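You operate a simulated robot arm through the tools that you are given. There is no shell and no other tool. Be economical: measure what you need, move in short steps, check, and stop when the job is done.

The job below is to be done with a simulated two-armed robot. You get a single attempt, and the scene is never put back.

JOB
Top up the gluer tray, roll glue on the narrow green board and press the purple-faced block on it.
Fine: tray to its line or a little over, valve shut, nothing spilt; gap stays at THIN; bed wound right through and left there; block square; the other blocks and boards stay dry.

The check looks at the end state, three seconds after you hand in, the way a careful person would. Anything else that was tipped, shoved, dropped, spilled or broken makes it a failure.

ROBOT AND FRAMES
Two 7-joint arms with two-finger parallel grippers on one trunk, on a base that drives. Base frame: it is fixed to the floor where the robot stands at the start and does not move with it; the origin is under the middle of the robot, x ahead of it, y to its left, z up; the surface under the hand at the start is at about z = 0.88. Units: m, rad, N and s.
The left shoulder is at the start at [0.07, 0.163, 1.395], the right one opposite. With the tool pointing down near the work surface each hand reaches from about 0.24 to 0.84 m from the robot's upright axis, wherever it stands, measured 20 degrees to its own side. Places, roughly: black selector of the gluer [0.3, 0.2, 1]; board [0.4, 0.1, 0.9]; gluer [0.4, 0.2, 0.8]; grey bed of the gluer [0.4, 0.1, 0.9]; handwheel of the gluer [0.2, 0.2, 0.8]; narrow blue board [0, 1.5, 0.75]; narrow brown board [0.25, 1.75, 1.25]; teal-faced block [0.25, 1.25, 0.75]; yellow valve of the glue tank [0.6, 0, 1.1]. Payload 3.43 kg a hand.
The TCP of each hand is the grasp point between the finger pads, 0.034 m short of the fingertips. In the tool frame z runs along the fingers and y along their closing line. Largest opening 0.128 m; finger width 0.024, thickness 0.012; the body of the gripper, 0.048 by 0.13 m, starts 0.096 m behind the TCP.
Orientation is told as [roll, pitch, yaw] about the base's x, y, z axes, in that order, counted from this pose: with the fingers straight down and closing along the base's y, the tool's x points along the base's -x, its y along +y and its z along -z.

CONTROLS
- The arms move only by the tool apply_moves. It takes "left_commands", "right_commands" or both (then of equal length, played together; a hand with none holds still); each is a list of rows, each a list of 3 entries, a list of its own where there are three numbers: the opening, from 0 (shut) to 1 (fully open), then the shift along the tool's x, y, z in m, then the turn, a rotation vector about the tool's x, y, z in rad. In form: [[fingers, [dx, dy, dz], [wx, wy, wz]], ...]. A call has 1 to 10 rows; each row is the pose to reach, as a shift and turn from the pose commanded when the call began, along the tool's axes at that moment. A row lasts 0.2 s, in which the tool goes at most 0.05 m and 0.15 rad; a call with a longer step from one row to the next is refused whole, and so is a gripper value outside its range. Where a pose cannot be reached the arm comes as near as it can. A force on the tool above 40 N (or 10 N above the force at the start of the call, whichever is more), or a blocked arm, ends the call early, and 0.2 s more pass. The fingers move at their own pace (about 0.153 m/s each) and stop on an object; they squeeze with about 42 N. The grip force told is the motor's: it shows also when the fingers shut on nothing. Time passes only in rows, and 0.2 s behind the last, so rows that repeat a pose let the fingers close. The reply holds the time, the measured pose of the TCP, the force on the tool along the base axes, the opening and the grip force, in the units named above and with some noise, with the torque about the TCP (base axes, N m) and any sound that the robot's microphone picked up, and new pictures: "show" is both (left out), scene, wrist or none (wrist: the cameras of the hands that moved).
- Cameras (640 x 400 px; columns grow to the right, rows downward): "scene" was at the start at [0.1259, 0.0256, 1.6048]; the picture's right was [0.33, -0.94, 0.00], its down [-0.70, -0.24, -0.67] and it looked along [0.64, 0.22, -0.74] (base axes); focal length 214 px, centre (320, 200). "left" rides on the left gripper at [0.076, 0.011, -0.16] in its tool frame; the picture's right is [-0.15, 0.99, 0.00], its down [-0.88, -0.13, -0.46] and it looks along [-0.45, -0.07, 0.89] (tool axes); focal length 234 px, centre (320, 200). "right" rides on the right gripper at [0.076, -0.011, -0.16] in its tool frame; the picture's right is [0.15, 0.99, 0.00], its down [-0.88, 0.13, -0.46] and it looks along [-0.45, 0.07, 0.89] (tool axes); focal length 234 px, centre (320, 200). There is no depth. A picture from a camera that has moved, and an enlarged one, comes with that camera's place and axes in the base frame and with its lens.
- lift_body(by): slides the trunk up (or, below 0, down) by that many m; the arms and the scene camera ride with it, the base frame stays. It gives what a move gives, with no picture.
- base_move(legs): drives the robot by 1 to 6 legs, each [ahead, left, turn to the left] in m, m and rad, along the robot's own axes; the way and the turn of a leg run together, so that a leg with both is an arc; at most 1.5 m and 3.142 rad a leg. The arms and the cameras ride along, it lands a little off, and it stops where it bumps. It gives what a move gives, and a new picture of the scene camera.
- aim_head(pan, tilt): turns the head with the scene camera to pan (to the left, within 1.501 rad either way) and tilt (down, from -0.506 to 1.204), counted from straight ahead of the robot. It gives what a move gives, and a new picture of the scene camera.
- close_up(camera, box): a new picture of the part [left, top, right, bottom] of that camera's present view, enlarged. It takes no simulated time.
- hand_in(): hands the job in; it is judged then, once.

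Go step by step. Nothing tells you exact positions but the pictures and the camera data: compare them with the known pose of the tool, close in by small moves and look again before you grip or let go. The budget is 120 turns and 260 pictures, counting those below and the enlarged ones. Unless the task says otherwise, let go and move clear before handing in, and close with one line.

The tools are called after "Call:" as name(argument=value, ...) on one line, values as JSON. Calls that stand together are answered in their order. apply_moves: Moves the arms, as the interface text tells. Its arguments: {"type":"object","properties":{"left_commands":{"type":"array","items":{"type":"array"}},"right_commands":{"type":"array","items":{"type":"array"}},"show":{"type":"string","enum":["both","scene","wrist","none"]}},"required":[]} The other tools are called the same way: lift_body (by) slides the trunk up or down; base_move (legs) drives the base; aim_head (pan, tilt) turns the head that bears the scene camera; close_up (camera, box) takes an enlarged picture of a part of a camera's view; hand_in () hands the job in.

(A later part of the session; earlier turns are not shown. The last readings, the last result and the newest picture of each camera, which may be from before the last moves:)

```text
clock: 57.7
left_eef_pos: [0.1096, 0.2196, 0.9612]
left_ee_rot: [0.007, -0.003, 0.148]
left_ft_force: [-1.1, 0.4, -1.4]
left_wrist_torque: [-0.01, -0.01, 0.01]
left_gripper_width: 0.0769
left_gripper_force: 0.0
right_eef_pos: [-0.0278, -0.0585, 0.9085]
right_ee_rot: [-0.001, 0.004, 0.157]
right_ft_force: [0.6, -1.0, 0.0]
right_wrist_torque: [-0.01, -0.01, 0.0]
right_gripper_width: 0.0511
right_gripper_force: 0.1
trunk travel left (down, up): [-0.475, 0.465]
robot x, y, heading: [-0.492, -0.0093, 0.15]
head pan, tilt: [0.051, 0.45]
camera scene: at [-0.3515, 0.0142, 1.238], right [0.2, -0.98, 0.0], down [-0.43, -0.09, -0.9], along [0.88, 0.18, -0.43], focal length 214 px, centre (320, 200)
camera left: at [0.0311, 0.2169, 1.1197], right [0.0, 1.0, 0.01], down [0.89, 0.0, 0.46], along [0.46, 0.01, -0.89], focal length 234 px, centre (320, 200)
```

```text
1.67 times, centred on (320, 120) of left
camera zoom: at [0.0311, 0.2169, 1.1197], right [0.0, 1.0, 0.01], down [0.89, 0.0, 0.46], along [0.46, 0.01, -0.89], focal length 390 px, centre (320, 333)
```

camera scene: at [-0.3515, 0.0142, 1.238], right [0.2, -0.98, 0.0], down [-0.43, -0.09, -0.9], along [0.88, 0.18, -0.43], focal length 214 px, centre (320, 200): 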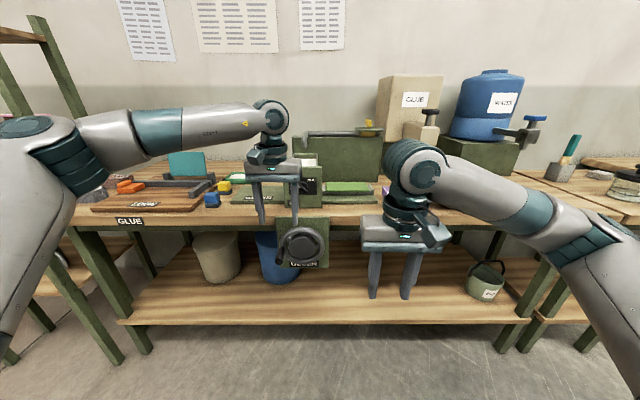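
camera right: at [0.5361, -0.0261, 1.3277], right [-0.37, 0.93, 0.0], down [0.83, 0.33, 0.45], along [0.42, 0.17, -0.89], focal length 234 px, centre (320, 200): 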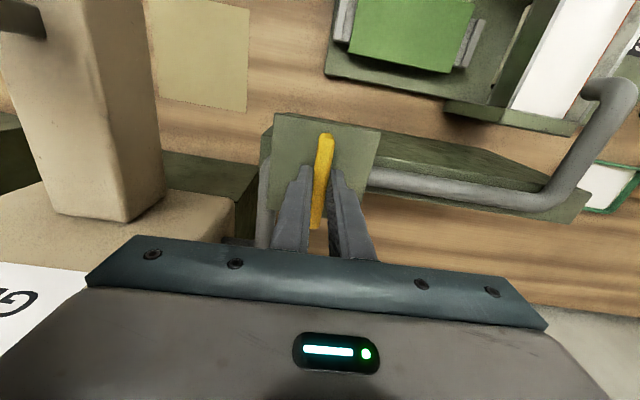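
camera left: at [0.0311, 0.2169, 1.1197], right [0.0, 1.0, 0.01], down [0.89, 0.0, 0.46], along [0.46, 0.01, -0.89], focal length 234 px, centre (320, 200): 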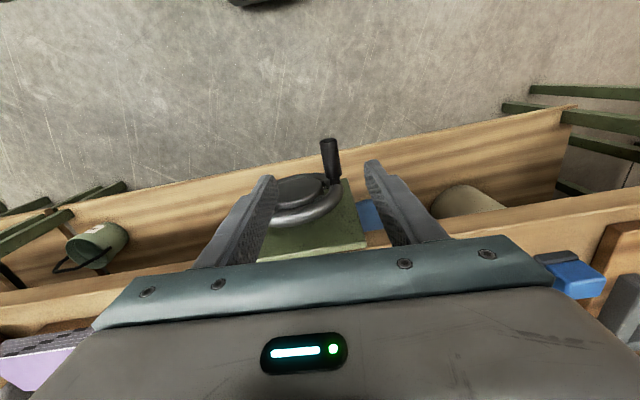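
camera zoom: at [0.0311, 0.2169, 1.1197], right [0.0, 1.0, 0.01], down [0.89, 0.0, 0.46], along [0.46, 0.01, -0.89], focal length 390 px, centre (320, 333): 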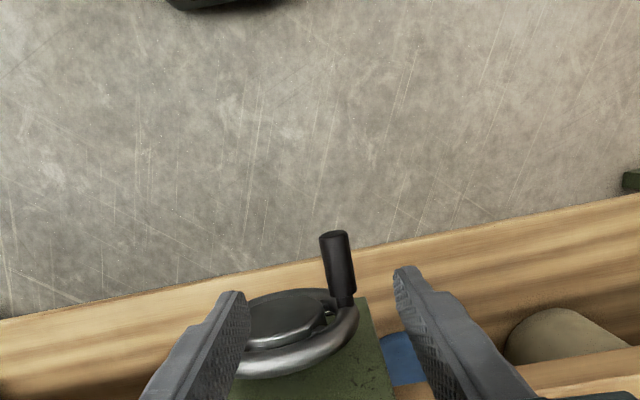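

Handle clearly seen between the fingers: about s=0.168 ahead line. I shift slightly and lower around it.

Call:
apply_moves(left_commands=[[0.5, [-0.025, 0.014, 0.0], [0, 0, 0]], [0.5, [-0.025, 0.014, 0.045], [0, 0, 0]], [0.5, [-0.025, 0.014, 0.09], [0, 0, 0]], [0.5, [-0.025, 0.014, 0.13], [0, 0, 0]], [0.5, [-0.025, 0.014, 0.165], [0, 0, 0]], [0.5, [-0.025, 0.014, 0.165], [0, 0, 0]]])

Call:
close_up(camera="left", box=[220, 100, 420, 240])

Call:
close_up(camera="scene", box=[230, 150, 360, 280])

```text
clock: 59.1
left_eef_pos: [0.1316, 0.2377, 0.7946]
left_ee_rot: [0.008, -0.005, 0.147]
left_ft_force: [-0.3, -0.1, 0.0]
left_wrist_torque: [0.01, -0.01, -0.02]
left_gripper_width: 0.064
left_gripper_force: 0.2
right_eef_pos: [-0.0272, -0.0589, 0.9077]
right_ee_rot: [0.0, 0.003, 0.157]
right_ft_force: [-0.2, -0.1, 0.0]
right_wrist_torque: [0.02, -0.02, 0.0]
right_gripper_width: 0.0513
right_gripper_force: 0.0
trunk travel left (down, up): [-0.475, 0.465]
robot x, y, heading: [-0.4911, -0.0141, 0.147]
head pan, tilt: [0.051, 0.45]
camera scene: at [-0.351, 0.0139, 1.2379], right [0.2, -0.98, 0.0], down [-0.43, -0.09, -0.9], along [0.88, 0.18, -0.44], focal length 214 px, centre (320, 200)
camera left: at [0.0543, 0.2351, 0.9552], right [0.0, 1.0, 0.01], down [0.89, 0.0, 0.46], along [0.46, 0.01, -0.89], focal length 234 px, centre (320, 200)
```

scene: 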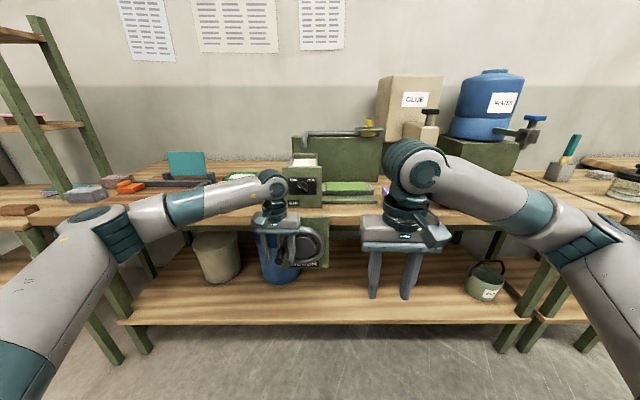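
left: 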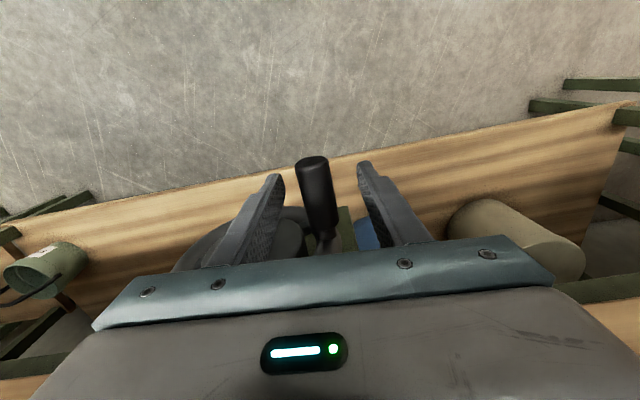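

```text
2.86 times, centred on (320, 170) of left
camera zoom: at [0.0543, 0.2351, 0.9552], right [0.0, 1.0, 0.01], down [0.89, 0.0, 0.46], along [0.46, 0.01, -0.89], focal length 669 px, centre (320, 286)
```

zoom: 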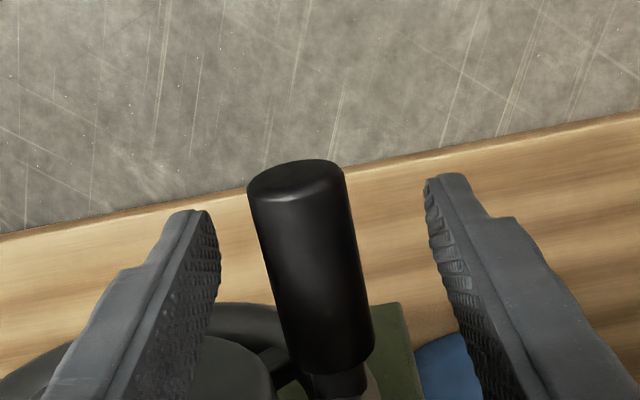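

```text
3.08 times, centred on (295, 215) of scene
camera zoom: at [-0.351, 0.0139, 1.2379], right [0.2, -0.98, 0.0], down [-0.43, -0.09, -0.9], along [0.88, 0.18, -0.44], focal length 660 px, centre (397, 154)
```

zoom: 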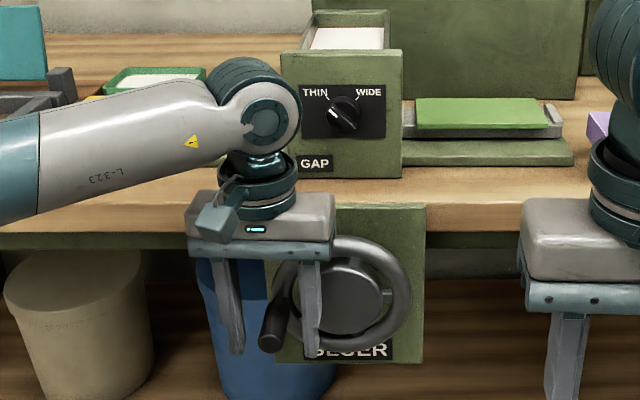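

Handle between the fingers. I close on it.

Call:
apply_moves(left_commands=[[0.3, [0, 0, 0.006], [0, 0, 0]], [0.1, [0, 0, 0.006], [0, 0, 0]], [0.1, [0, 0, 0.006], [0, 0, 0]]], show="wrist")

```text
clock: 59.9
left_eef_pos: [0.1327, 0.2358, 0.7894]
left_ee_rot: [0.007, -0.004, 0.149]
left_ft_force: [0.2, -9.3, -0.5]
left_wrist_torque: [0.01, 0.2, 1.21]
left_gripper_width: 0.0261
left_gripper_force: 44.7
right_eef_pos: [-0.0282, -0.06, 0.9084]
right_ee_rot: [-0.001, 0.003, 0.158]
right_ft_force: [0.0, -0.1, -0.1]
right_wrist_torque: [-0.02, -0.01, -0.01]
right_gripper_width: 0.0511
right_gripper_force: 0.1
trunk travel left (down, up): [-0.475, 0.465]
robot x, y, heading: [-0.4927, -0.0068, 0.148]
head pan, tilt: [0.051, 0.45]
camera left: at [0.0547, 0.2337, 0.9485], right [0.0, 1.0, 0.01], down [0.89, 0.0, 0.46], along [0.46, 0.01, -0.89], focal length 234 px, centre (320, 200)
```

left: 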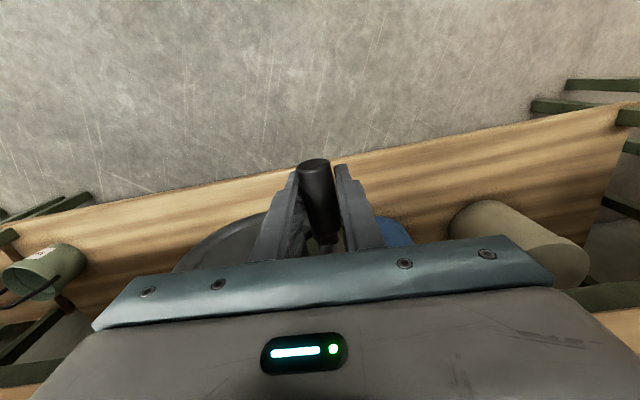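

Gripped. I try winding upward (clockwise seen from the front) a sixth of a turn and watch whether the bed moves.

Call:
apply_moves(left_commands=[[0.1, [0, -0.0001, -0.0167], [0, 0, 0]], [0.1, [0, -0.0046, -0.0328], [0, 0, 0]], [0.1, [0, -0.0131, -0.0472], [0, 0, 0]], [0.1, [0, -0.025, -0.0589], [0, 0, 0]]])

Call:
close_up(camera="scene", box=[230, 150, 400, 280])

```text
clock: 60.9
left_eef_pos: [0.1378, 0.2144, 0.8458]
left_ee_rot: [0.007, -0.002, 0.152]
left_ft_force: [2.0, -4.7, -19.9]
left_wrist_torque: [0.43, 0.04, 1.15]
left_gripper_width: 0.0253
left_gripper_force: 44.8
right_eef_pos: [-0.0275, -0.0576, 0.9081]
right_ee_rot: [0.001, 0.007, 0.159]
right_ft_force: [-0.7, 0.2, 0.6]
right_wrist_torque: [0.0, -0.02, -0.01]
right_gripper_width: 0.0511
right_gripper_force: 0.1
trunk travel left (down, up): [-0.475, 0.465]
robot x, y, heading: [-0.4957, -0.0088, 0.15]
head pan, tilt: [0.051, 0.45]
camera scene: at [-0.3484, 0.0145, 1.2375], right [0.2, -0.98, 0.0], down [-0.43, -0.09, -0.9], along [0.88, 0.18, -0.44], focal length 214 px, centre (320, 200)
camera left: at [0.0599, 0.2118, 1.0054], right [0.0, 1.0, 0.01], down [0.89, 0.0, 0.46], along [0.46, 0.01, -0.89], focal length 234 px, centre (320, 200)
```

scene: 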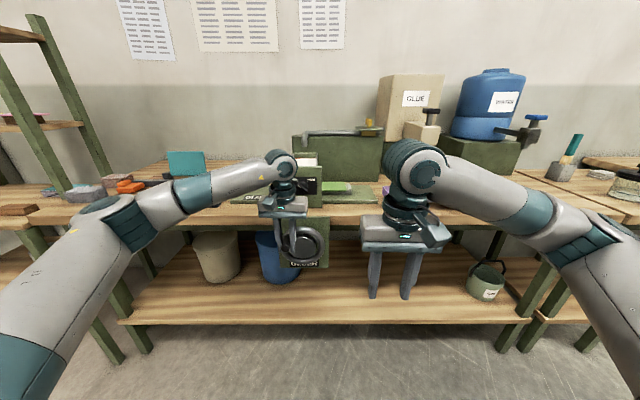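
left: 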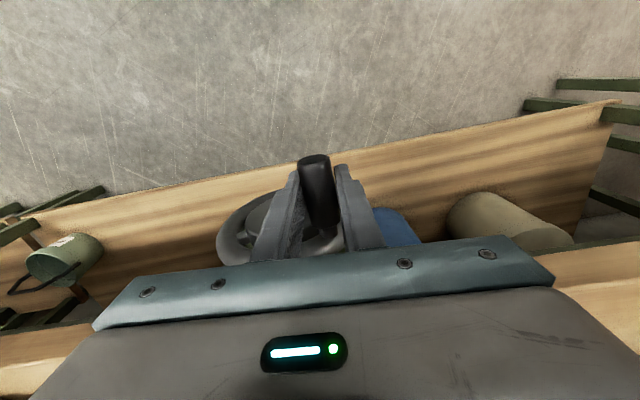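

```text
3.08 times, centred on (315, 215) of scene
camera zoom: at [-0.3484, 0.0145, 1.2375], right [0.2, -0.98, 0.0], down [-0.43, -0.09, -0.9], along [0.88, 0.18, -0.44], focal length 660 px, centre (335, 154)
```

zoom: 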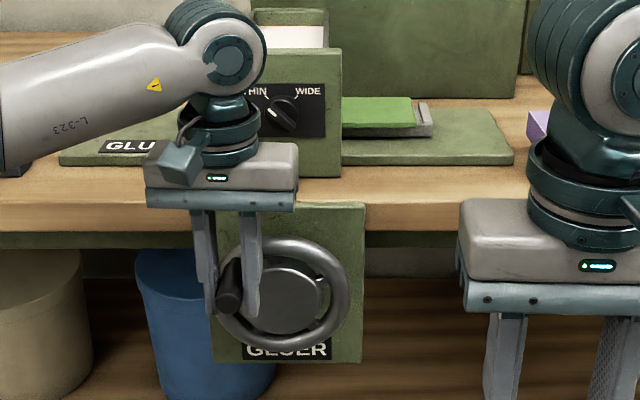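

Clockwise moves the bed left under the roller. I carry on winding around the circle in small arcs.

Call:
apply_moves(left_commands=[[0.1, [0, -0.0123, -0.0075], [0, 0, 0]], [0.1, [0, -0.0252, -0.0115], [0, 0, 0]], [0.1, [0, -0.0391, -0.0128], [0, 0, 0]], [0.1, [0, -0.0529, -0.0113], [0, 0, 0]], [0.1, [0, -0.0662, -0.007], [0, 0, 0]], [0.1, [0, -0.0779, 0.0007], [0, 0, 0]]])

Call:
close_up(camera="scene", box=[230, 150, 400, 280])

```text
clock: 62.3
left_eef_pos: [0.1482, 0.1363, 0.8468]
left_ee_rot: [0.006, -0.003, 0.149]
left_ft_force: [5.0, 9.3, 4.0]
left_wrist_torque: [0.5, -0.15, 1.06]
left_gripper_width: 0.0259
left_gripper_force: 45.1
right_eef_pos: [-0.0286, -0.0585, 0.907]
right_ee_rot: [-0.001, 0.003, 0.156]
right_ft_force: [0.5, -0.1, -1.1]
right_wrist_torque: [-0.01, -0.02, 0.01]
right_gripper_width: 0.0511
right_gripper_force: 0.2
trunk travel left (down, up): [-0.475, 0.465]
robot x, y, heading: [-0.4902, -0.0117, 0.148]
head pan, tilt: [0.051, 0.45]
camera scene: at [-0.3504, 0.0148, 1.2377], right [0.2, -0.98, 0.0], down [-0.43, -0.09, -0.9], along [0.88, 0.18, -0.44], focal length 214 px, centre (320, 200)
camera left: at [0.0698, 0.1334, 1.0054], right [0.0, 1.0, 0.01], down [0.89, 0.0, 0.46], along [0.46, 0.01, -0.89], focal length 234 px, centre (320, 200)
```

scene: 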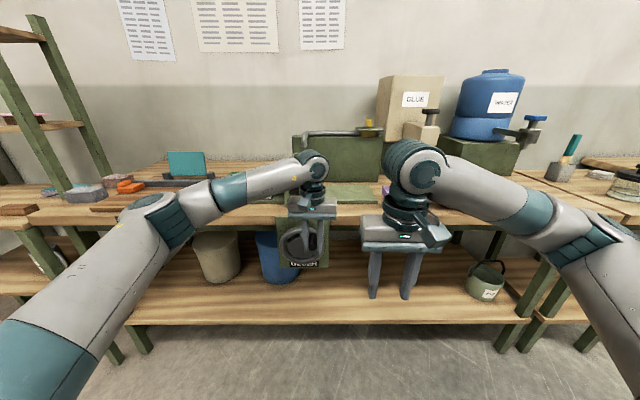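
left: 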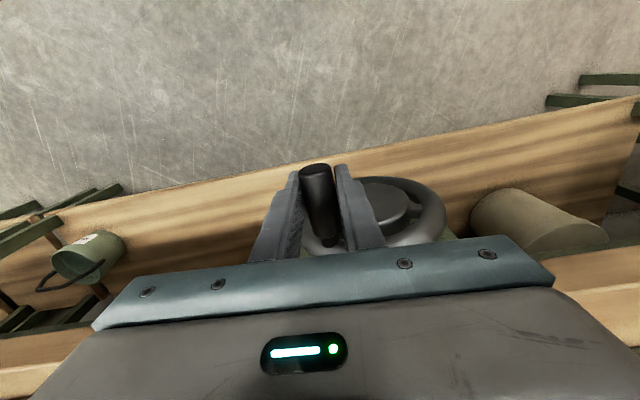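

```text
3.08 times, centred on (315, 215) of scene
camera zoom: at [-0.3504, 0.0148, 1.2377], right [0.2, -0.98, 0.0], down [-0.43, -0.09, -0.9], along [0.88, 0.18, -0.44], focal length 660 px, centre (335, 154)
```

zoom: 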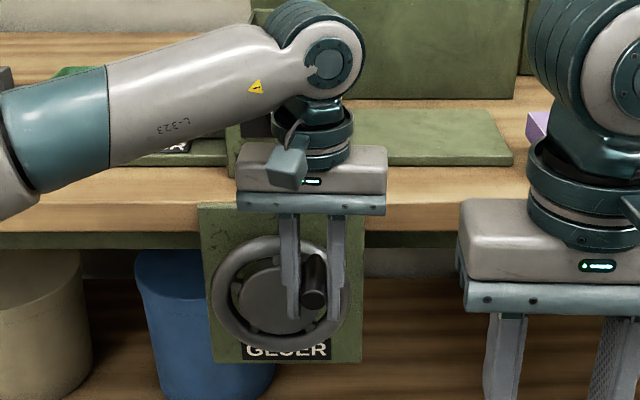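

Call:
apply_moves(left_commands=[[0.1, [0, -0.0125, 0.0111], [0, 0, 0]], [0.1, [0, -0.0217, 0.025], [0, 0, 0]], [0.1, [0, -0.027, 0.0408], [0, 0, 0]], [0.1, [0, -0.0281, 0.0575], [0, 0, 0]], [0.1, [0, -0.0247, 0.0739], [0, 0, 0]]])

Call:
close_up(camera="scene", box=[230, 150, 400, 280])

```text
clock: 63.5
left_eef_pos: [0.1492, 0.1094, 0.7742]
left_ee_rot: [0.003, -0.005, 0.144]
left_ft_force: [-3.6, 2.4, 20.5]
left_wrist_torque: [-0.01, 0.46, 0.88]
left_gripper_width: 0.0257
left_gripper_force: 44.9
right_eef_pos: [-0.0309, -0.0593, 0.9089]
right_ee_rot: [0.0, 0.003, 0.156]
right_ft_force: [0.1, 1.2, -0.3]
right_wrist_torque: [0.02, -0.01, 0.0]
right_gripper_width: 0.0513
right_gripper_force: 0.1
trunk travel left (down, up): [-0.475, 0.465]
robot x, y, heading: [-0.4906, -0.0128, 0.148]
head pan, tilt: [0.051, 0.45]
camera scene: at [-0.353, 0.0135, 1.2384], right [0.19, -0.98, 0.0], down [-0.43, -0.08, -0.9], along [0.88, 0.18, -0.43], focal length 214 px, centre (320, 200)
camera left: at [0.0716, 0.1072, 0.9342], right [0.0, 1.0, 0.0], down [0.89, 0.0, 0.46], along [0.46, 0.0, -0.89], focal length 234 px, centre (320, 200)
```

scene: 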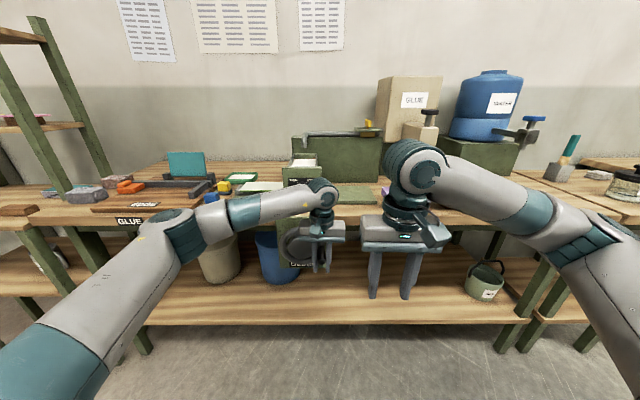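
left: 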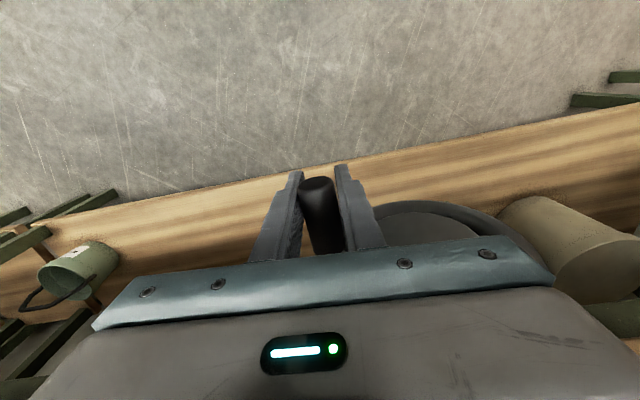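

```text
3.08 times, centred on (315, 215) of scene
camera zoom: at [-0.353, 0.0135, 1.2384], right [0.19, -0.98, 0.0], down [-0.43, -0.08, -0.9], along [0.88, 0.18, -0.43], focal length 660 px, centre (335, 154)
```

zoom: 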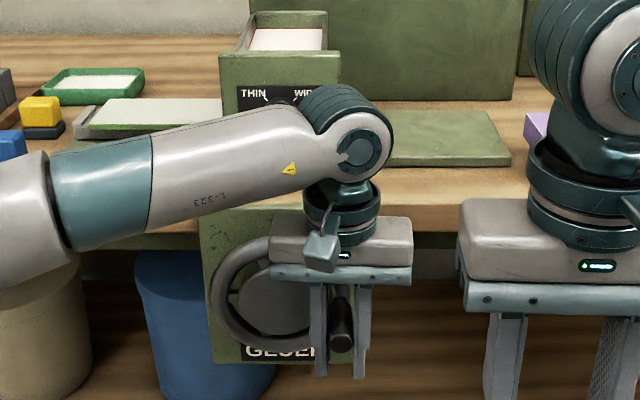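

The board has come out white with glue on the left. I continue until the bed reaches its end stop.

Call:
apply_moves(left_commands=[[0.1, [0, 0.0069, 0.0152], [0, 0, 0]], [0.1, [0, 0.0176, 0.0281], [0, 0, 0]], [0.1, [0, 0.0312, 0.0378], [0, 0, 0]], [0.1, [0, 0.0468, 0.0436], [0, 0, 0]], [0.1, [0, 0.0634, 0.0453], [0, 0, 0]]])

Call:
close_up(camera="scene", box=[230, 150, 400, 280])

```text
clock: 63.8
left_eef_pos: [0.1498, 0.1091, 0.7732]
left_ee_rot: [-0.007, -0.014, 0.145]
left_ft_force: [-11.6, -2.3, 13.1]
left_wrist_torque: [0.24, 0.22, 1.11]
left_gripper_width: 0.0257
left_gripper_force: 45.0
right_eef_pos: [-0.0294, -0.0585, 0.9096]
right_ee_rot: [-0.003, 0.001, 0.158]
right_ft_force: [0.0, 0.2, 0.1]
right_wrist_torque: [-0.02, -0.01, -0.02]
right_gripper_width: 0.0512
right_gripper_force: 0.0
trunk travel left (down, up): [-0.475, 0.465]
robot x, y, heading: [-0.4952, -0.0129, 0.143]
head pan, tilt: [0.051, 0.45]
stopped in row 1 (left hand): the force on the tool passed its limit at 57 N (the readings are from after the stop); the commanded pose is now the measured one
camera scene: at [-0.3535, 0.014, 1.2379], right [0.2, -0.98, 0.0], down [-0.43, -0.09, -0.9], along [0.88, 0.18, -0.43], focal length 214 px, centre (320, 200)
camera left: at [0.0707, 0.1086, 0.9324], right [0.0, 1.0, 0.0], down [0.88, 0.0, 0.47], along [0.47, -0.01, -0.88], focal length 234 px, centre (320, 200)
```

scene: 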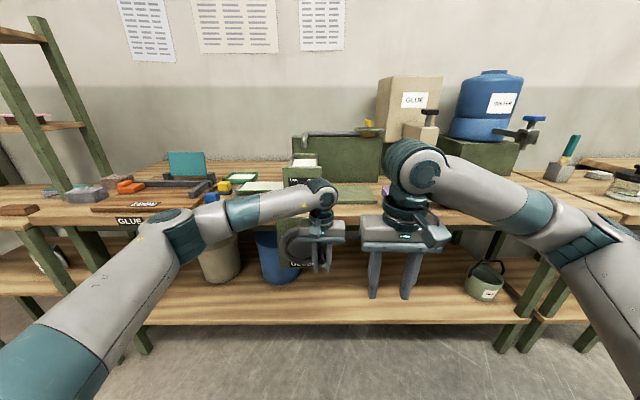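
left: 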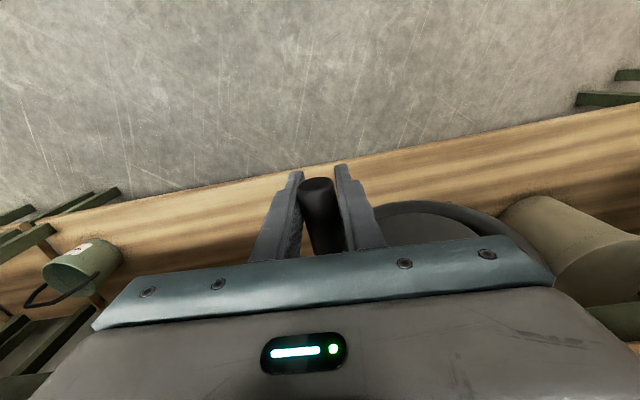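

```text
3.08 times, centred on (315, 215) of scene
camera zoom: at [-0.3535, 0.014, 1.2379], right [0.2, -0.98, 0.0], down [-0.43, -0.09, -0.9], along [0.88, 0.18, -0.43], focal length 660 px, centre (335, 154)
```

zoom: 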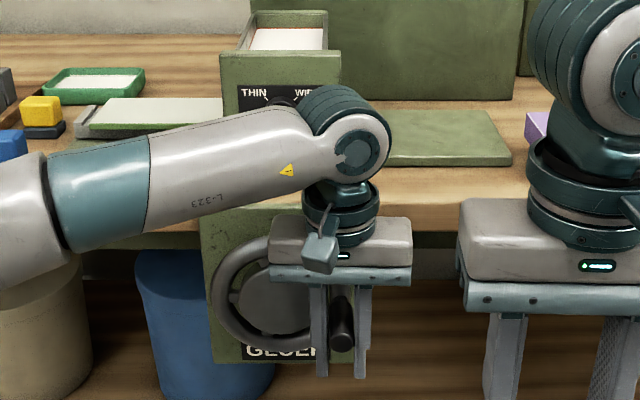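

Blocked – probably the end stop. I release the handle, lift away and look at where the bed is.

Call:
apply_moves(left_commands=[[0.3, [0, 0, 0], [0, 0, 0]], [0.5, [0, 0, 0], [0, 0, 0]], [0.5, [0.02, 0, -0.04], [0, 0, 0]], [0.5, [0.05, 0, -0.08], [0, 0, 0]], [0.5, [0.07, 0.0, -0.12], [0, 0, 0]], [0.5, [0.09, 0.0, -0.16], [0, 0, 0]], [0.5, [0.11, 0.0, -0.2], [0, 0, 0]], [0.5, [0.13, 0.0, -0.24], [0, 0, 0]]])

Call:
close_up(camera="left", box=[200, 80, 520, 240])

```text
clock: 65.6
left_eef_pos: [0.0211, 0.0909, 1.0107]
left_ee_rot: [-0.003, -0.01, 0.146]
left_ft_force: [-0.4, -0.6, -0.1]
left_wrist_torque: [0.01, -0.03, 0.01]
left_gripper_width: 0.064
left_gripper_force: 0.1
right_eef_pos: [-0.0281, -0.0591, 0.9094]
right_ee_rot: [0.0, 0.005, 0.157]
right_ft_force: [1.0, -0.2, 0.5]
right_wrist_torque: [0.02, -0.01, -0.05]
right_gripper_width: 0.0511
right_gripper_force: 0.2
trunk travel left (down, up): [-0.475, 0.465]
robot x, y, heading: [-0.4906, -0.0114, 0.149]
head pan, tilt: [0.051, 0.45]
camera scene: at [-0.3516, 0.0133, 1.2379], right [0.19, -0.98, 0.0], down [-0.43, -0.08, -0.9], along [0.88, 0.18, -0.43], focal length 214 px, centre (320, 200)
camera left: at [-0.0588, 0.0898, 1.1688], right [0.0, 1.0, 0.0], down [0.89, 0.0, 0.47], along [0.47, 0.0, -0.89], focal length 234 px, centre (320, 200)
```

scene: 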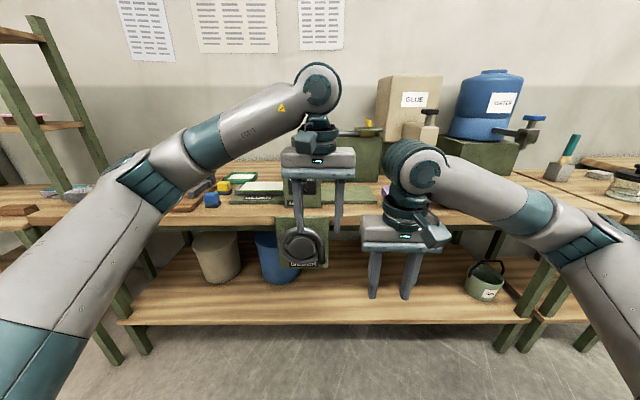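
left: 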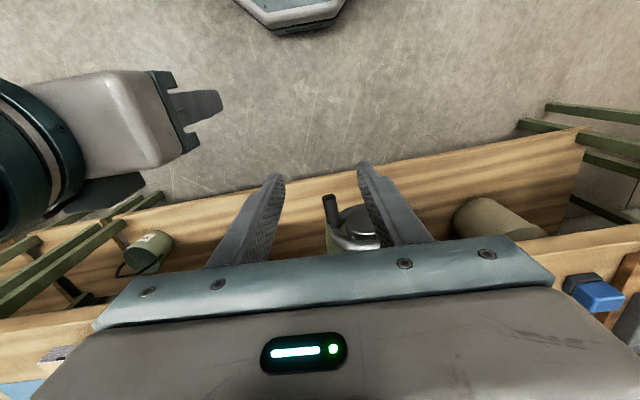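

```text
2.00 times, centred on (360, 160) of left
camera zoom: at [-0.0588, 0.0898, 1.1688], right [0.0, 1.0, 0.0], down [0.89, 0.0, 0.47], along [0.47, 0.0, -0.89], focal length 468 px, centre (240, 280)
```

zoom: 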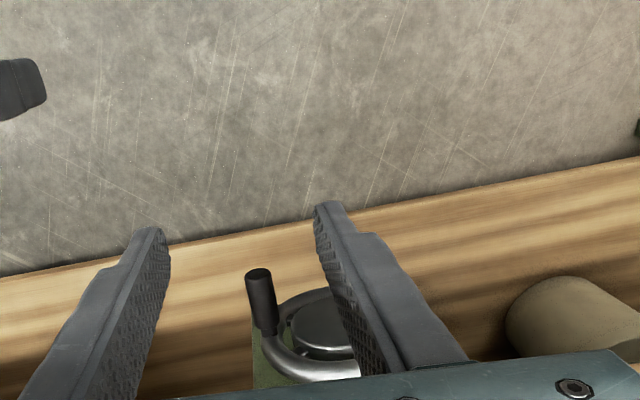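

I raise the trunk to look from above.

Call:
lift_body(by=0.4)

Call:
aim_head(pan=0.1, tilt=0.75)

Call:
close_up(camera="scene", box=[220, 120, 440, 260])

```text
clock: 69.4
left_eef_pos: [0.0227, 0.09, 1.4095]
left_ee_rot: [-0.002, -0.012, 0.146]
left_ft_force: [-0.3, 0.2, 0.2]
left_wrist_torque: [-0.03, -0.01, -0.01]
left_gripper_width: 0.0641
left_gripper_force: 0.1
right_eef_pos: [-0.0276, -0.0584, 1.309]
right_ee_rot: [0.002, 0.003, 0.156]
right_ft_force: [0.1, 1.0, -0.7]
right_wrist_torque: [0.01, -0.01, 0.0]
right_gripper_width: 0.0514
right_gripper_force: 0.0
trunk travel left (down, up): [-0.875, 0.065]
robot x, y, heading: [-0.4907, -0.012, 0.148]
head pan, tilt: [0.051, 0.45]
```

```text
clock: 70.2
left_eef_pos: [0.0207, 0.0903, 1.4101]
left_ee_rot: [-0.004, -0.01, 0.144]
left_ft_force: [-0.2, 0.3, 0.7]
left_wrist_torque: [-0.03, 0.03, -0.01]
left_gripper_width: 0.064
left_gripper_force: 0.1
right_eef_pos: [-0.0278, -0.0588, 1.309]
right_ee_rot: [-0.001, 0.004, 0.157]
right_ft_force: [0.1, 0.3, 0.2]
right_wrist_torque: [-0.03, 0.01, 0.0]
right_gripper_width: 0.0511
right_gripper_force: 0.0
trunk travel left (down, up): [-0.875, 0.065]
robot x, y, heading: [-0.4901, -0.0127, 0.146]
head pan, tilt: [0.099, 0.75]
camera scene: at [-0.3603, 0.0159, 1.6115], right [0.24, -0.97, 0.0], down [-0.66, -0.17, -0.73], along [0.71, 0.18, -0.68], focal length 214 px, centre (320, 200)
```

scene: 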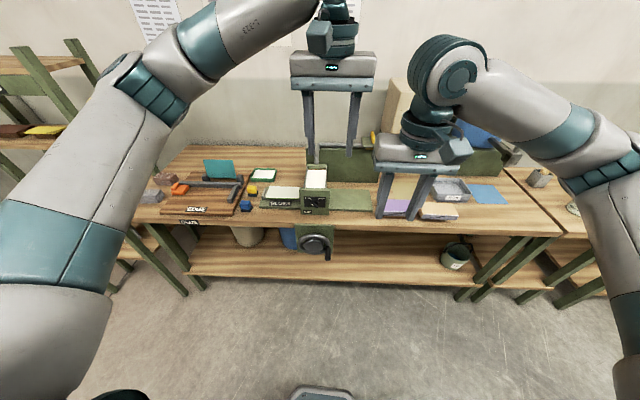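

```text
2.86 times, centred on (330, 190) of scene
camera zoom: at [-0.3603, 0.0159, 1.6115], right [0.24, -0.97, 0.0], down [-0.66, -0.17, -0.73], along [0.71, 0.18, -0.68], focal length 613 px, centre (291, 229)
```

zoom: 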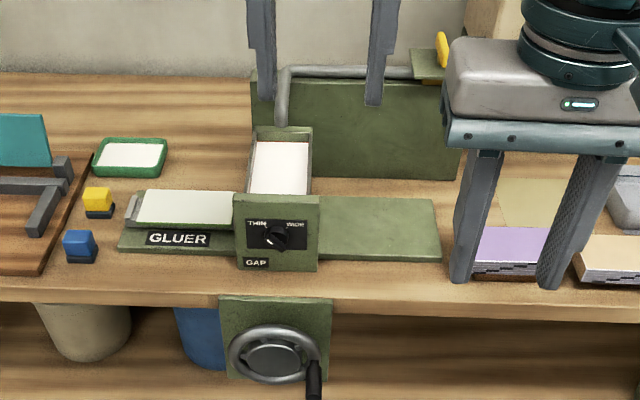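

Call:
close_up(camera="scene", box=[255, 170, 335, 220])

Call:
close_up(camera="scene", box=[295, 225, 345, 265])

```text
8.00 times, centred on (295, 195) of scene
camera zoom: at [-0.3603, 0.0159, 1.6115], right [0.24, -0.97, 0.0], down [-0.66, -0.17, -0.73], along [0.71, 0.18, -0.68], focal length 1716 px, centre (520, 240)
```

zoom: 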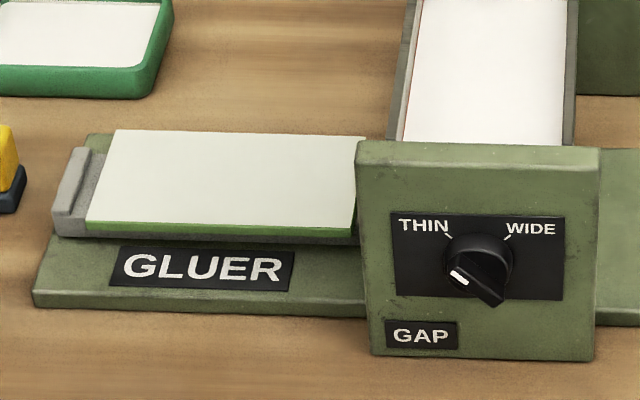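

```text
10.00 times, centred on (320, 245) of scene
camera zoom: at [-0.3603, 0.0159, 1.6115], right [0.24, -0.97, 0.0], down [-0.66, -0.17, -0.73], along [0.71, 0.18, -0.68], focal length 2145 px, centre (320, -250)
```

zoom: 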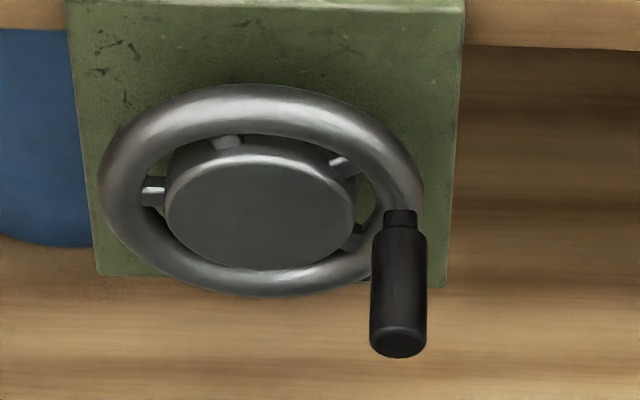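

The glue is on. To judge whether the bed is at its very end I move the left hand's camera over to the exit side.

Call:
apply_moves(left_commands=[[0.5, [-0.02, 0.045, 0], [0, 0, 0]], [0.5, [-0.04, 0.09, 0], [0, 0, 0]], [0.5, [-0.06, 0.135, 0], [0, 0, 0]], [0.5, [-0.08, 0.18, 0], [0, 0, 0]], [0.5, [-0.1, 0.225, 0], [0, 0, 0]], [0.5, [-0.12, 0.27, 0], [0, 0, 0]]], show="wrist")

Call:
close_up(camera="left", box=[180, 100, 360, 240])

```text
clock: 71.6
left_eef_pos: [0.1001, 0.3786, 1.4073]
left_ee_rot: [-0.005, -0.011, 0.145]
left_ft_force: [0.0, 0.3, 0.2]
left_wrist_torque: [-0.01, 0.01, 0.01]
left_gripper_width: 0.0641
left_gripper_force: 0.0
right_eef_pos: [-0.0289, -0.058, 1.3093]
right_ee_rot: [-0.003, 0.003, 0.154]
right_ft_force: [-0.3, 0.6, 0.2]
right_wrist_torque: [-0.01, 0.0, -0.01]
right_gripper_width: 0.0512
right_gripper_force: 0.0
trunk travel left (down, up): [-0.875, 0.065]
robot x, y, heading: [-0.4927, -0.0075, 0.145]
head pan, tilt: [0.099, 0.75]
camera left: at [0.0212, 0.3774, 1.5667], right [0.0, 1.0, 0.0], down [0.89, 0.0, 0.47], along [0.47, 0.0, -0.89], focal length 234 px, centre (320, 200)
```

left: 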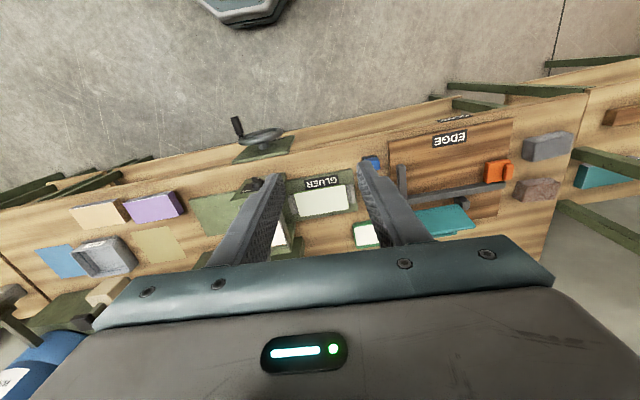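

```text
2.86 times, centred on (270, 170) of left
camera zoom: at [0.0212, 0.3774, 1.5667], right [0.0, 1.0, 0.0], down [0.89, 0.0, 0.47], along [0.47, 0.0, -0.89], focal length 669 px, centre (463, 286)
```

zoom: 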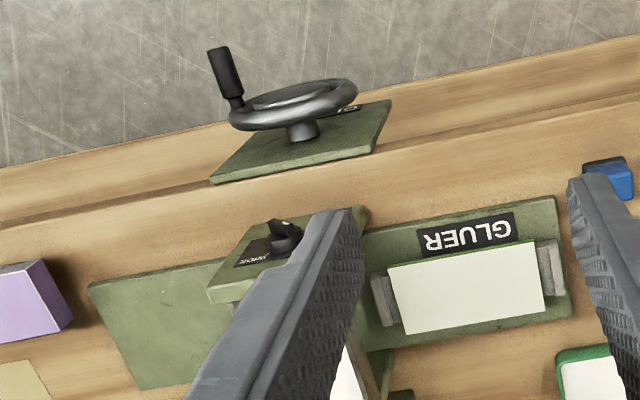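

The far clamp has come out past the roller too, so the bed is right through. Next I drive forward and swing the right hand aside to look at the purple block and the board.

Call:
base_move(legs=[[0.33, 0, 0]])

Call:
apply_moves(right_commands=[[0.4, [0.02, -0.04, -0.01], [0, 0, 0]], [0.4, [0.04, -0.08, -0.02], [0, 0, 0]], [0.4, [0.06, -0.12, -0.03], [0, 0, 0]], [0.4, [0.08, -0.16, -0.04], [0, 0, 0]], [0.4, [0.1, -0.2, -0.05], [0, 0, 0]]], left_commands=[[0.5, [0.02, -0.045, 0.0], [0, 0, 0]], [0.5, [0.04, -0.09, 0.0], [0, 0, 0]], [0.5, [0.06, -0.135, 0.0], [0, 0, 0]], [0.5, [0.08, -0.18, 0.0], [0, 0, 0]], [0.5, [0.1, -0.225, 0.0], [0, 0, 0]]])

Call:
close_up(camera="left", box=[80, 40, 320, 220])

```text
clock: 73.8
left_eef_pos: [0.4236, 0.4245, 1.4094]
left_ee_rot: [-0.004, -0.011, 0.147]
left_ft_force: [-0.6, 0.1, 0.4]
left_wrist_torque: [-0.04, 0.0, -0.02]
left_gripper_width: 0.064
left_gripper_force: 0.1
right_eef_pos: [0.2952, -0.0106, 1.3101]
right_ee_rot: [0.0, 0.002, 0.159]
right_ft_force: [-0.1, -0.5, 0.2]
right_wrist_torque: [-0.03, 0.02, 0.02]
right_gripper_width: 0.0514
right_gripper_force: 0.1
trunk travel left (down, up): [-0.875, 0.065]
robot x, y, heading: [-0.1686, 0.0335, 0.146]
head pan, tilt: [0.099, 0.75]
camera scene: at [-0.0381, 0.0636, 1.6117], right [0.24, -0.97, 0.0], down [-0.66, -0.17, -0.73], along [0.71, 0.18, -0.68], focal length 214 px, centre (320, 200)
```

scene: 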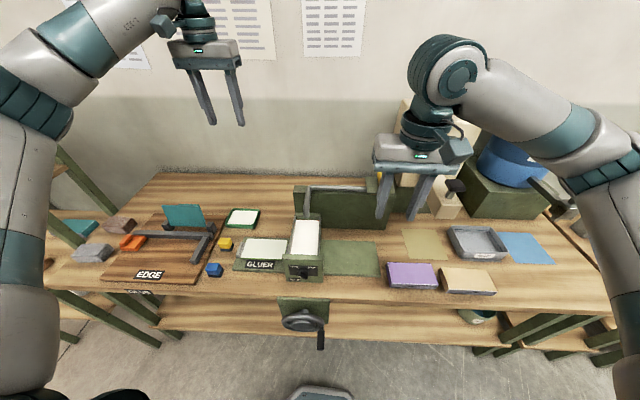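

```text
clock: 75.0
left_eef_pos: [0.3567, 0.1805, 1.4098]
left_ee_rot: [0.0, -0.013, 0.148]
left_ft_force: [0.3, -0.7, 0.7]
left_wrist_torque: [0.08, -0.03, 0.01]
left_gripper_width: 0.064
left_gripper_force: 0.1
right_eef_pos: [0.2283, -0.2306, 1.3575]
right_ee_rot: [0.004, 0.003, 0.159]
right_ft_force: [1.3, -0.7, 0.4]
right_wrist_torque: [0.09, -0.04, 0.03]
right_gripper_width: 0.0512
right_gripper_force: 0.0
trunk travel left (down, up): [-0.875, 0.065]
robot x, y, heading: [-0.167, 0.0346, 0.145]
head pan, tilt: [0.099, 0.75]
camera scene: at [-0.0382, 0.0569, 1.6118], right [0.24, -0.97, 0.0], down [-0.66, -0.16, -0.73], along [0.71, 0.18, -0.68], focal length 214 px, centre (320, 200)
camera right: at [0.1555, -0.2539, 1.5178], right [-0.3, 0.95, 0.0], down [0.85, 0.27, 0.46], along [0.43, 0.14, -0.89], focal length 234 px, centre (320, 200)
camera left: at [0.2772, 0.1785, 1.5685], right [0.0, 1.0, 0.0], down [0.88, 0.0, 0.47], along [0.47, 0.0, -0.88], focal length 234 px, centre (320, 200)
```

scene: 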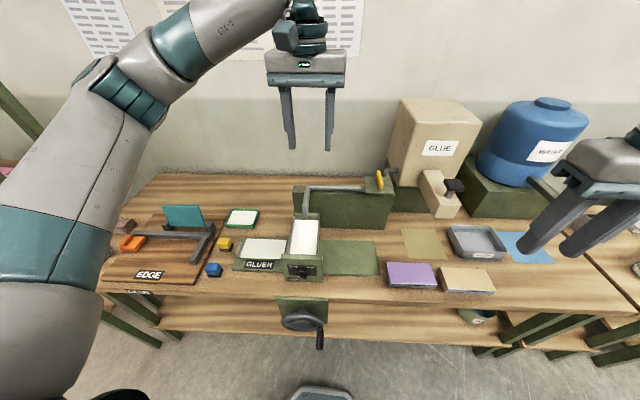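
right: 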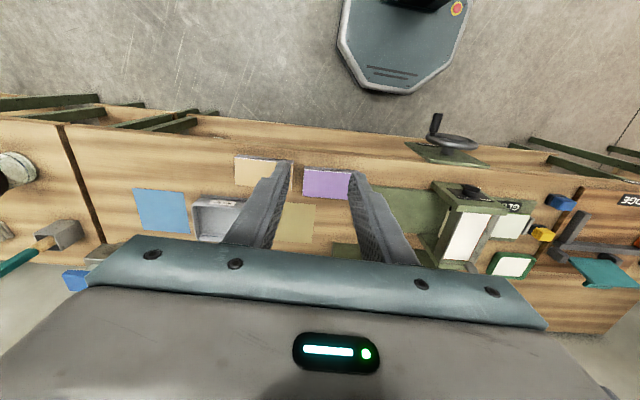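
left: 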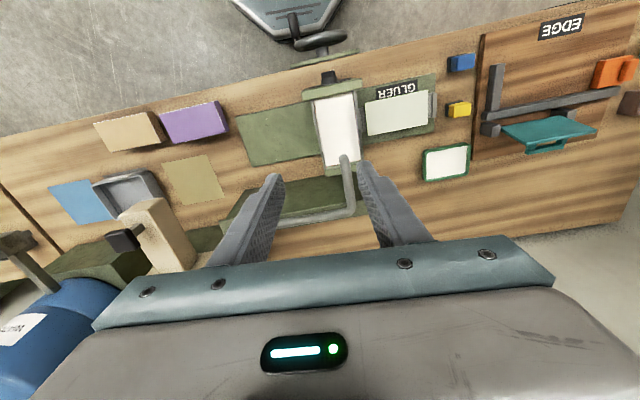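

```text
2.22 times, centred on (200, 130) of left
camera zoom: at [0.2772, 0.1785, 1.5685], right [0.0, 1.0, 0.0], down [0.88, 0.0, 0.47], along [0.47, 0.0, -0.88], focal length 520 px, centre (587, 356)
```

zoom: 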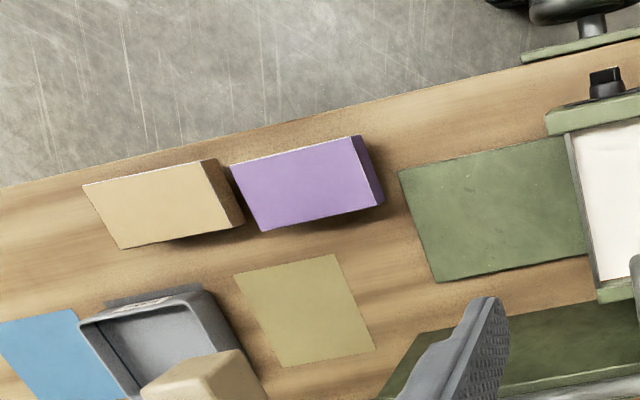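

The purple block is about 0.147 x 0.075 m near (0.39, -0.15), a little smaller than the board. I get closer looks for heights.

Call:
close_up(camera="scene", box=[370, 245, 470, 305])

Call:
close_up(camera="right", box=[270, 140, 390, 220])

Call:
close_up(camera="scene", box=[225, 220, 345, 295])

Call:
close_up(camera="left", box=[300, 60, 460, 180])

```text
6.40 times, centred on (420, 275) of scene
camera zoom: at [-0.0382, 0.0569, 1.6118], right [0.24, -0.97, 0.0], down [-0.66, -0.16, -0.73], along [0.71, 0.18, -0.68], focal length 1373 px, centre (-320, -280)
```

zoom: 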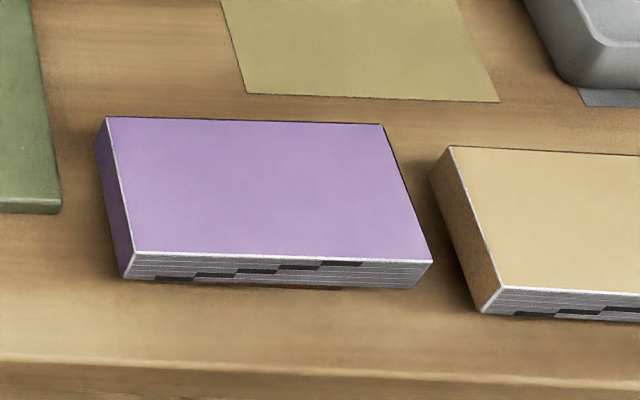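

```text
5.00 times, centred on (330, 180) of right
camera zoom: at [0.1555, -0.2539, 1.5178], right [-0.3, 0.95, 0.0], down [0.85, 0.27, 0.46], along [0.43, 0.14, -0.89], focal length 1171 px, centre (270, 300)
```

zoom: 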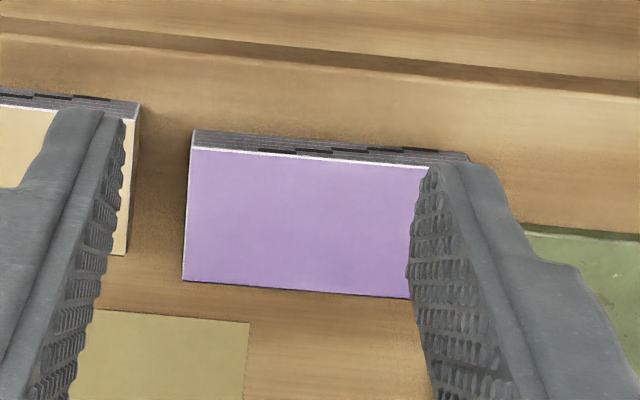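

```text
5.33 times, centred on (285, 258) of scene
camera zoom: at [-0.0382, 0.0569, 1.6118], right [0.24, -0.97, 0.0], down [-0.66, -0.16, -0.73], along [0.71, 0.18, -0.68], focal length 1144 px, centre (507, -107)
```

zoom: 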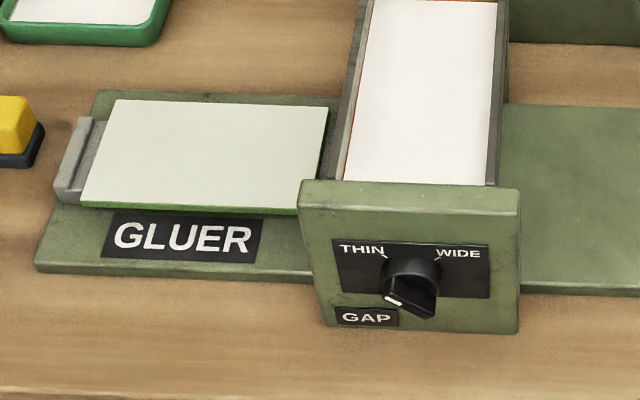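

```text
3.33 times, centred on (380, 120) of left
camera zoom: at [0.2772, 0.1785, 1.5685], right [0.0, 1.0, 0.0], down [0.88, 0.0, 0.47], along [0.47, 0.0, -0.88], focal length 781 px, centre (120, 467)
```

zoom: 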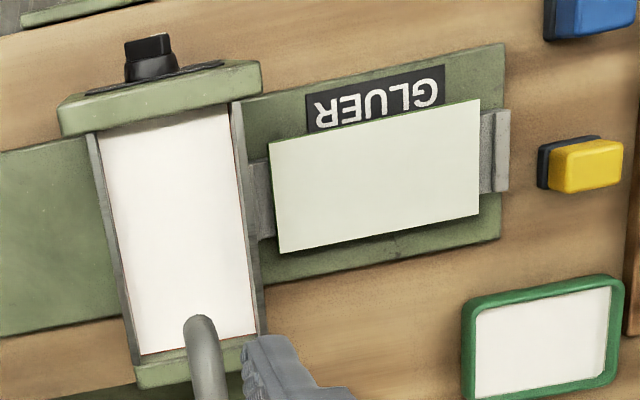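

I swing the left hand over the purple block, turning its fingers a quarter so they close across the block's short side, with the right hand moving further aside.

Call:
apply_moves(left_commands=[[0.8, [0.002, -0.033, 0.02], [0, 0, 0.14]], [0.8, [0.004, -0.066, 0.04], [0, 0, 0.28]], [0.8, [0.006, -0.099, 0.06], [0, 0, 0.42]], [0.8, [0.008, -0.132, 0.08], [0, 0, 0.56]], [0.8, [0.01, -0.166, 0.1], [0, 0, 0.7]], [0.8, [0.012, -0.199, 0.12], [0, 0, 0.84]], [0.8, [0.014, -0.232, 0.14], [0, 0, 0.98]], [0.8, [0.016, -0.265, 0.16], [0, 0, 1.12]], [0.8, [0.018, -0.298, 0.18], [0, 0, 1.26]], [0.8, [0.019, -0.331, 0.2], [0, 0, 1.4]]], right_commands=[[0.4, [0.01, -0.03, 0], [0, 0, 0]], [0.4, [0.02, -0.06, 0], [0, 0, 0]], [0.4, [0.03, -0.09, 0], [0, 0, 0]], [0.4, [0.04, -0.12, 0], [0, 0, 0]], [0.4, [0.05, -0.15, 0], [0, 0, 0]], [0.4, [0.06, -0.18, 0], [0, 0, 0]], [0.4, [0.06, -0.2, 0], [0, 0, 0]], [0.4, [0.06, -0.2, 0], [0, 0, 0]], [0.4, [0.06, -0.2, 0], [0, 0, 0]], [0.4, [0.06, -0.2, 0], [0, 0, 0]]])

```text
clock: 77.2
left_eef_pos: [0.3888, -0.1373, 1.2127]
left_ee_rot: [0.01, -0.005, -1.222]
left_ft_force: [-0.2, -0.6, 0.1]
left_wrist_torque: [0.02, 0.02, 0.01]
left_gripper_width: 0.1022
left_gripper_force: 0.0
left hand out of reach, approached as far as the arm can: row 10
right_eef_pos: [0.2362, -0.3914, 1.3507]
right_ee_rot: [0.0, 0.004, 0.159]
right_ft_force: [-0.9, -0.2, -0.4]
right_wrist_torque: [0.04, 0.06, 0.02]
right_gripper_width: 0.0511
right_gripper_force: 0.1
right hand out of reach, approached as far as the arm can: row 5, 6, 7, 8
trunk travel left (down, up): [-0.875, 0.065]
robot x, y, heading: [-0.1631, 0.0383, 0.149]
head pan, tilt: [0.099, 0.75]
camera scene: at [-0.0357, 0.0618, 1.6115], right [0.24, -0.97, 0.0], down [-0.66, -0.17, -0.73], along [0.71, 0.18, -0.68], focal length 214 px, centre (320, 200)
camera right: at [0.1637, -0.4135, 1.5108], right [-0.3, 0.95, 0.0], down [0.85, 0.27, 0.45], along [0.43, 0.14, -0.89], focal length 234 px, centre (320, 200)
camera left: at [0.3709, -0.0627, 1.3727], right [0.98, 0.2, 0.01], down [0.17, -0.87, 0.46], along [0.1, -0.45, -0.89], focal length 234 px, centre (320, 200)
```

scene: 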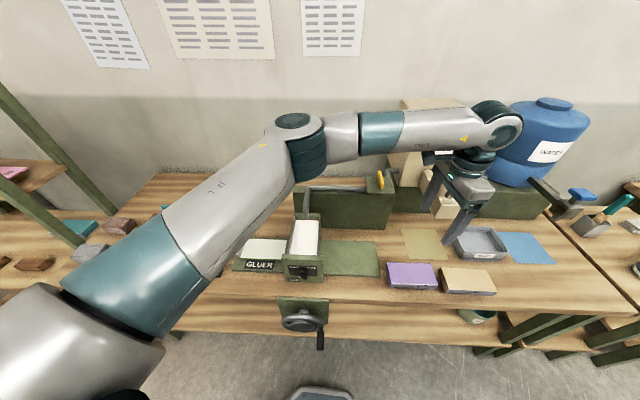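
right: 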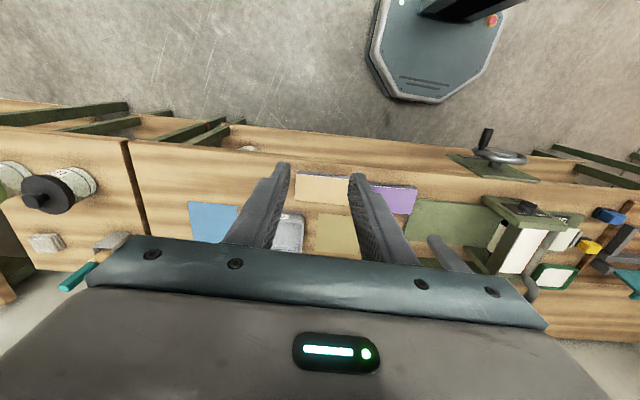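
left: 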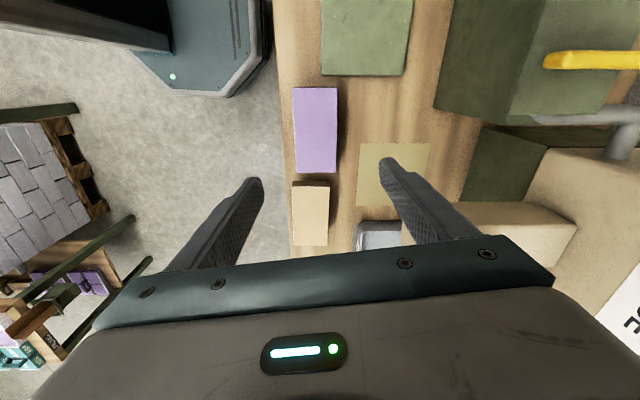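

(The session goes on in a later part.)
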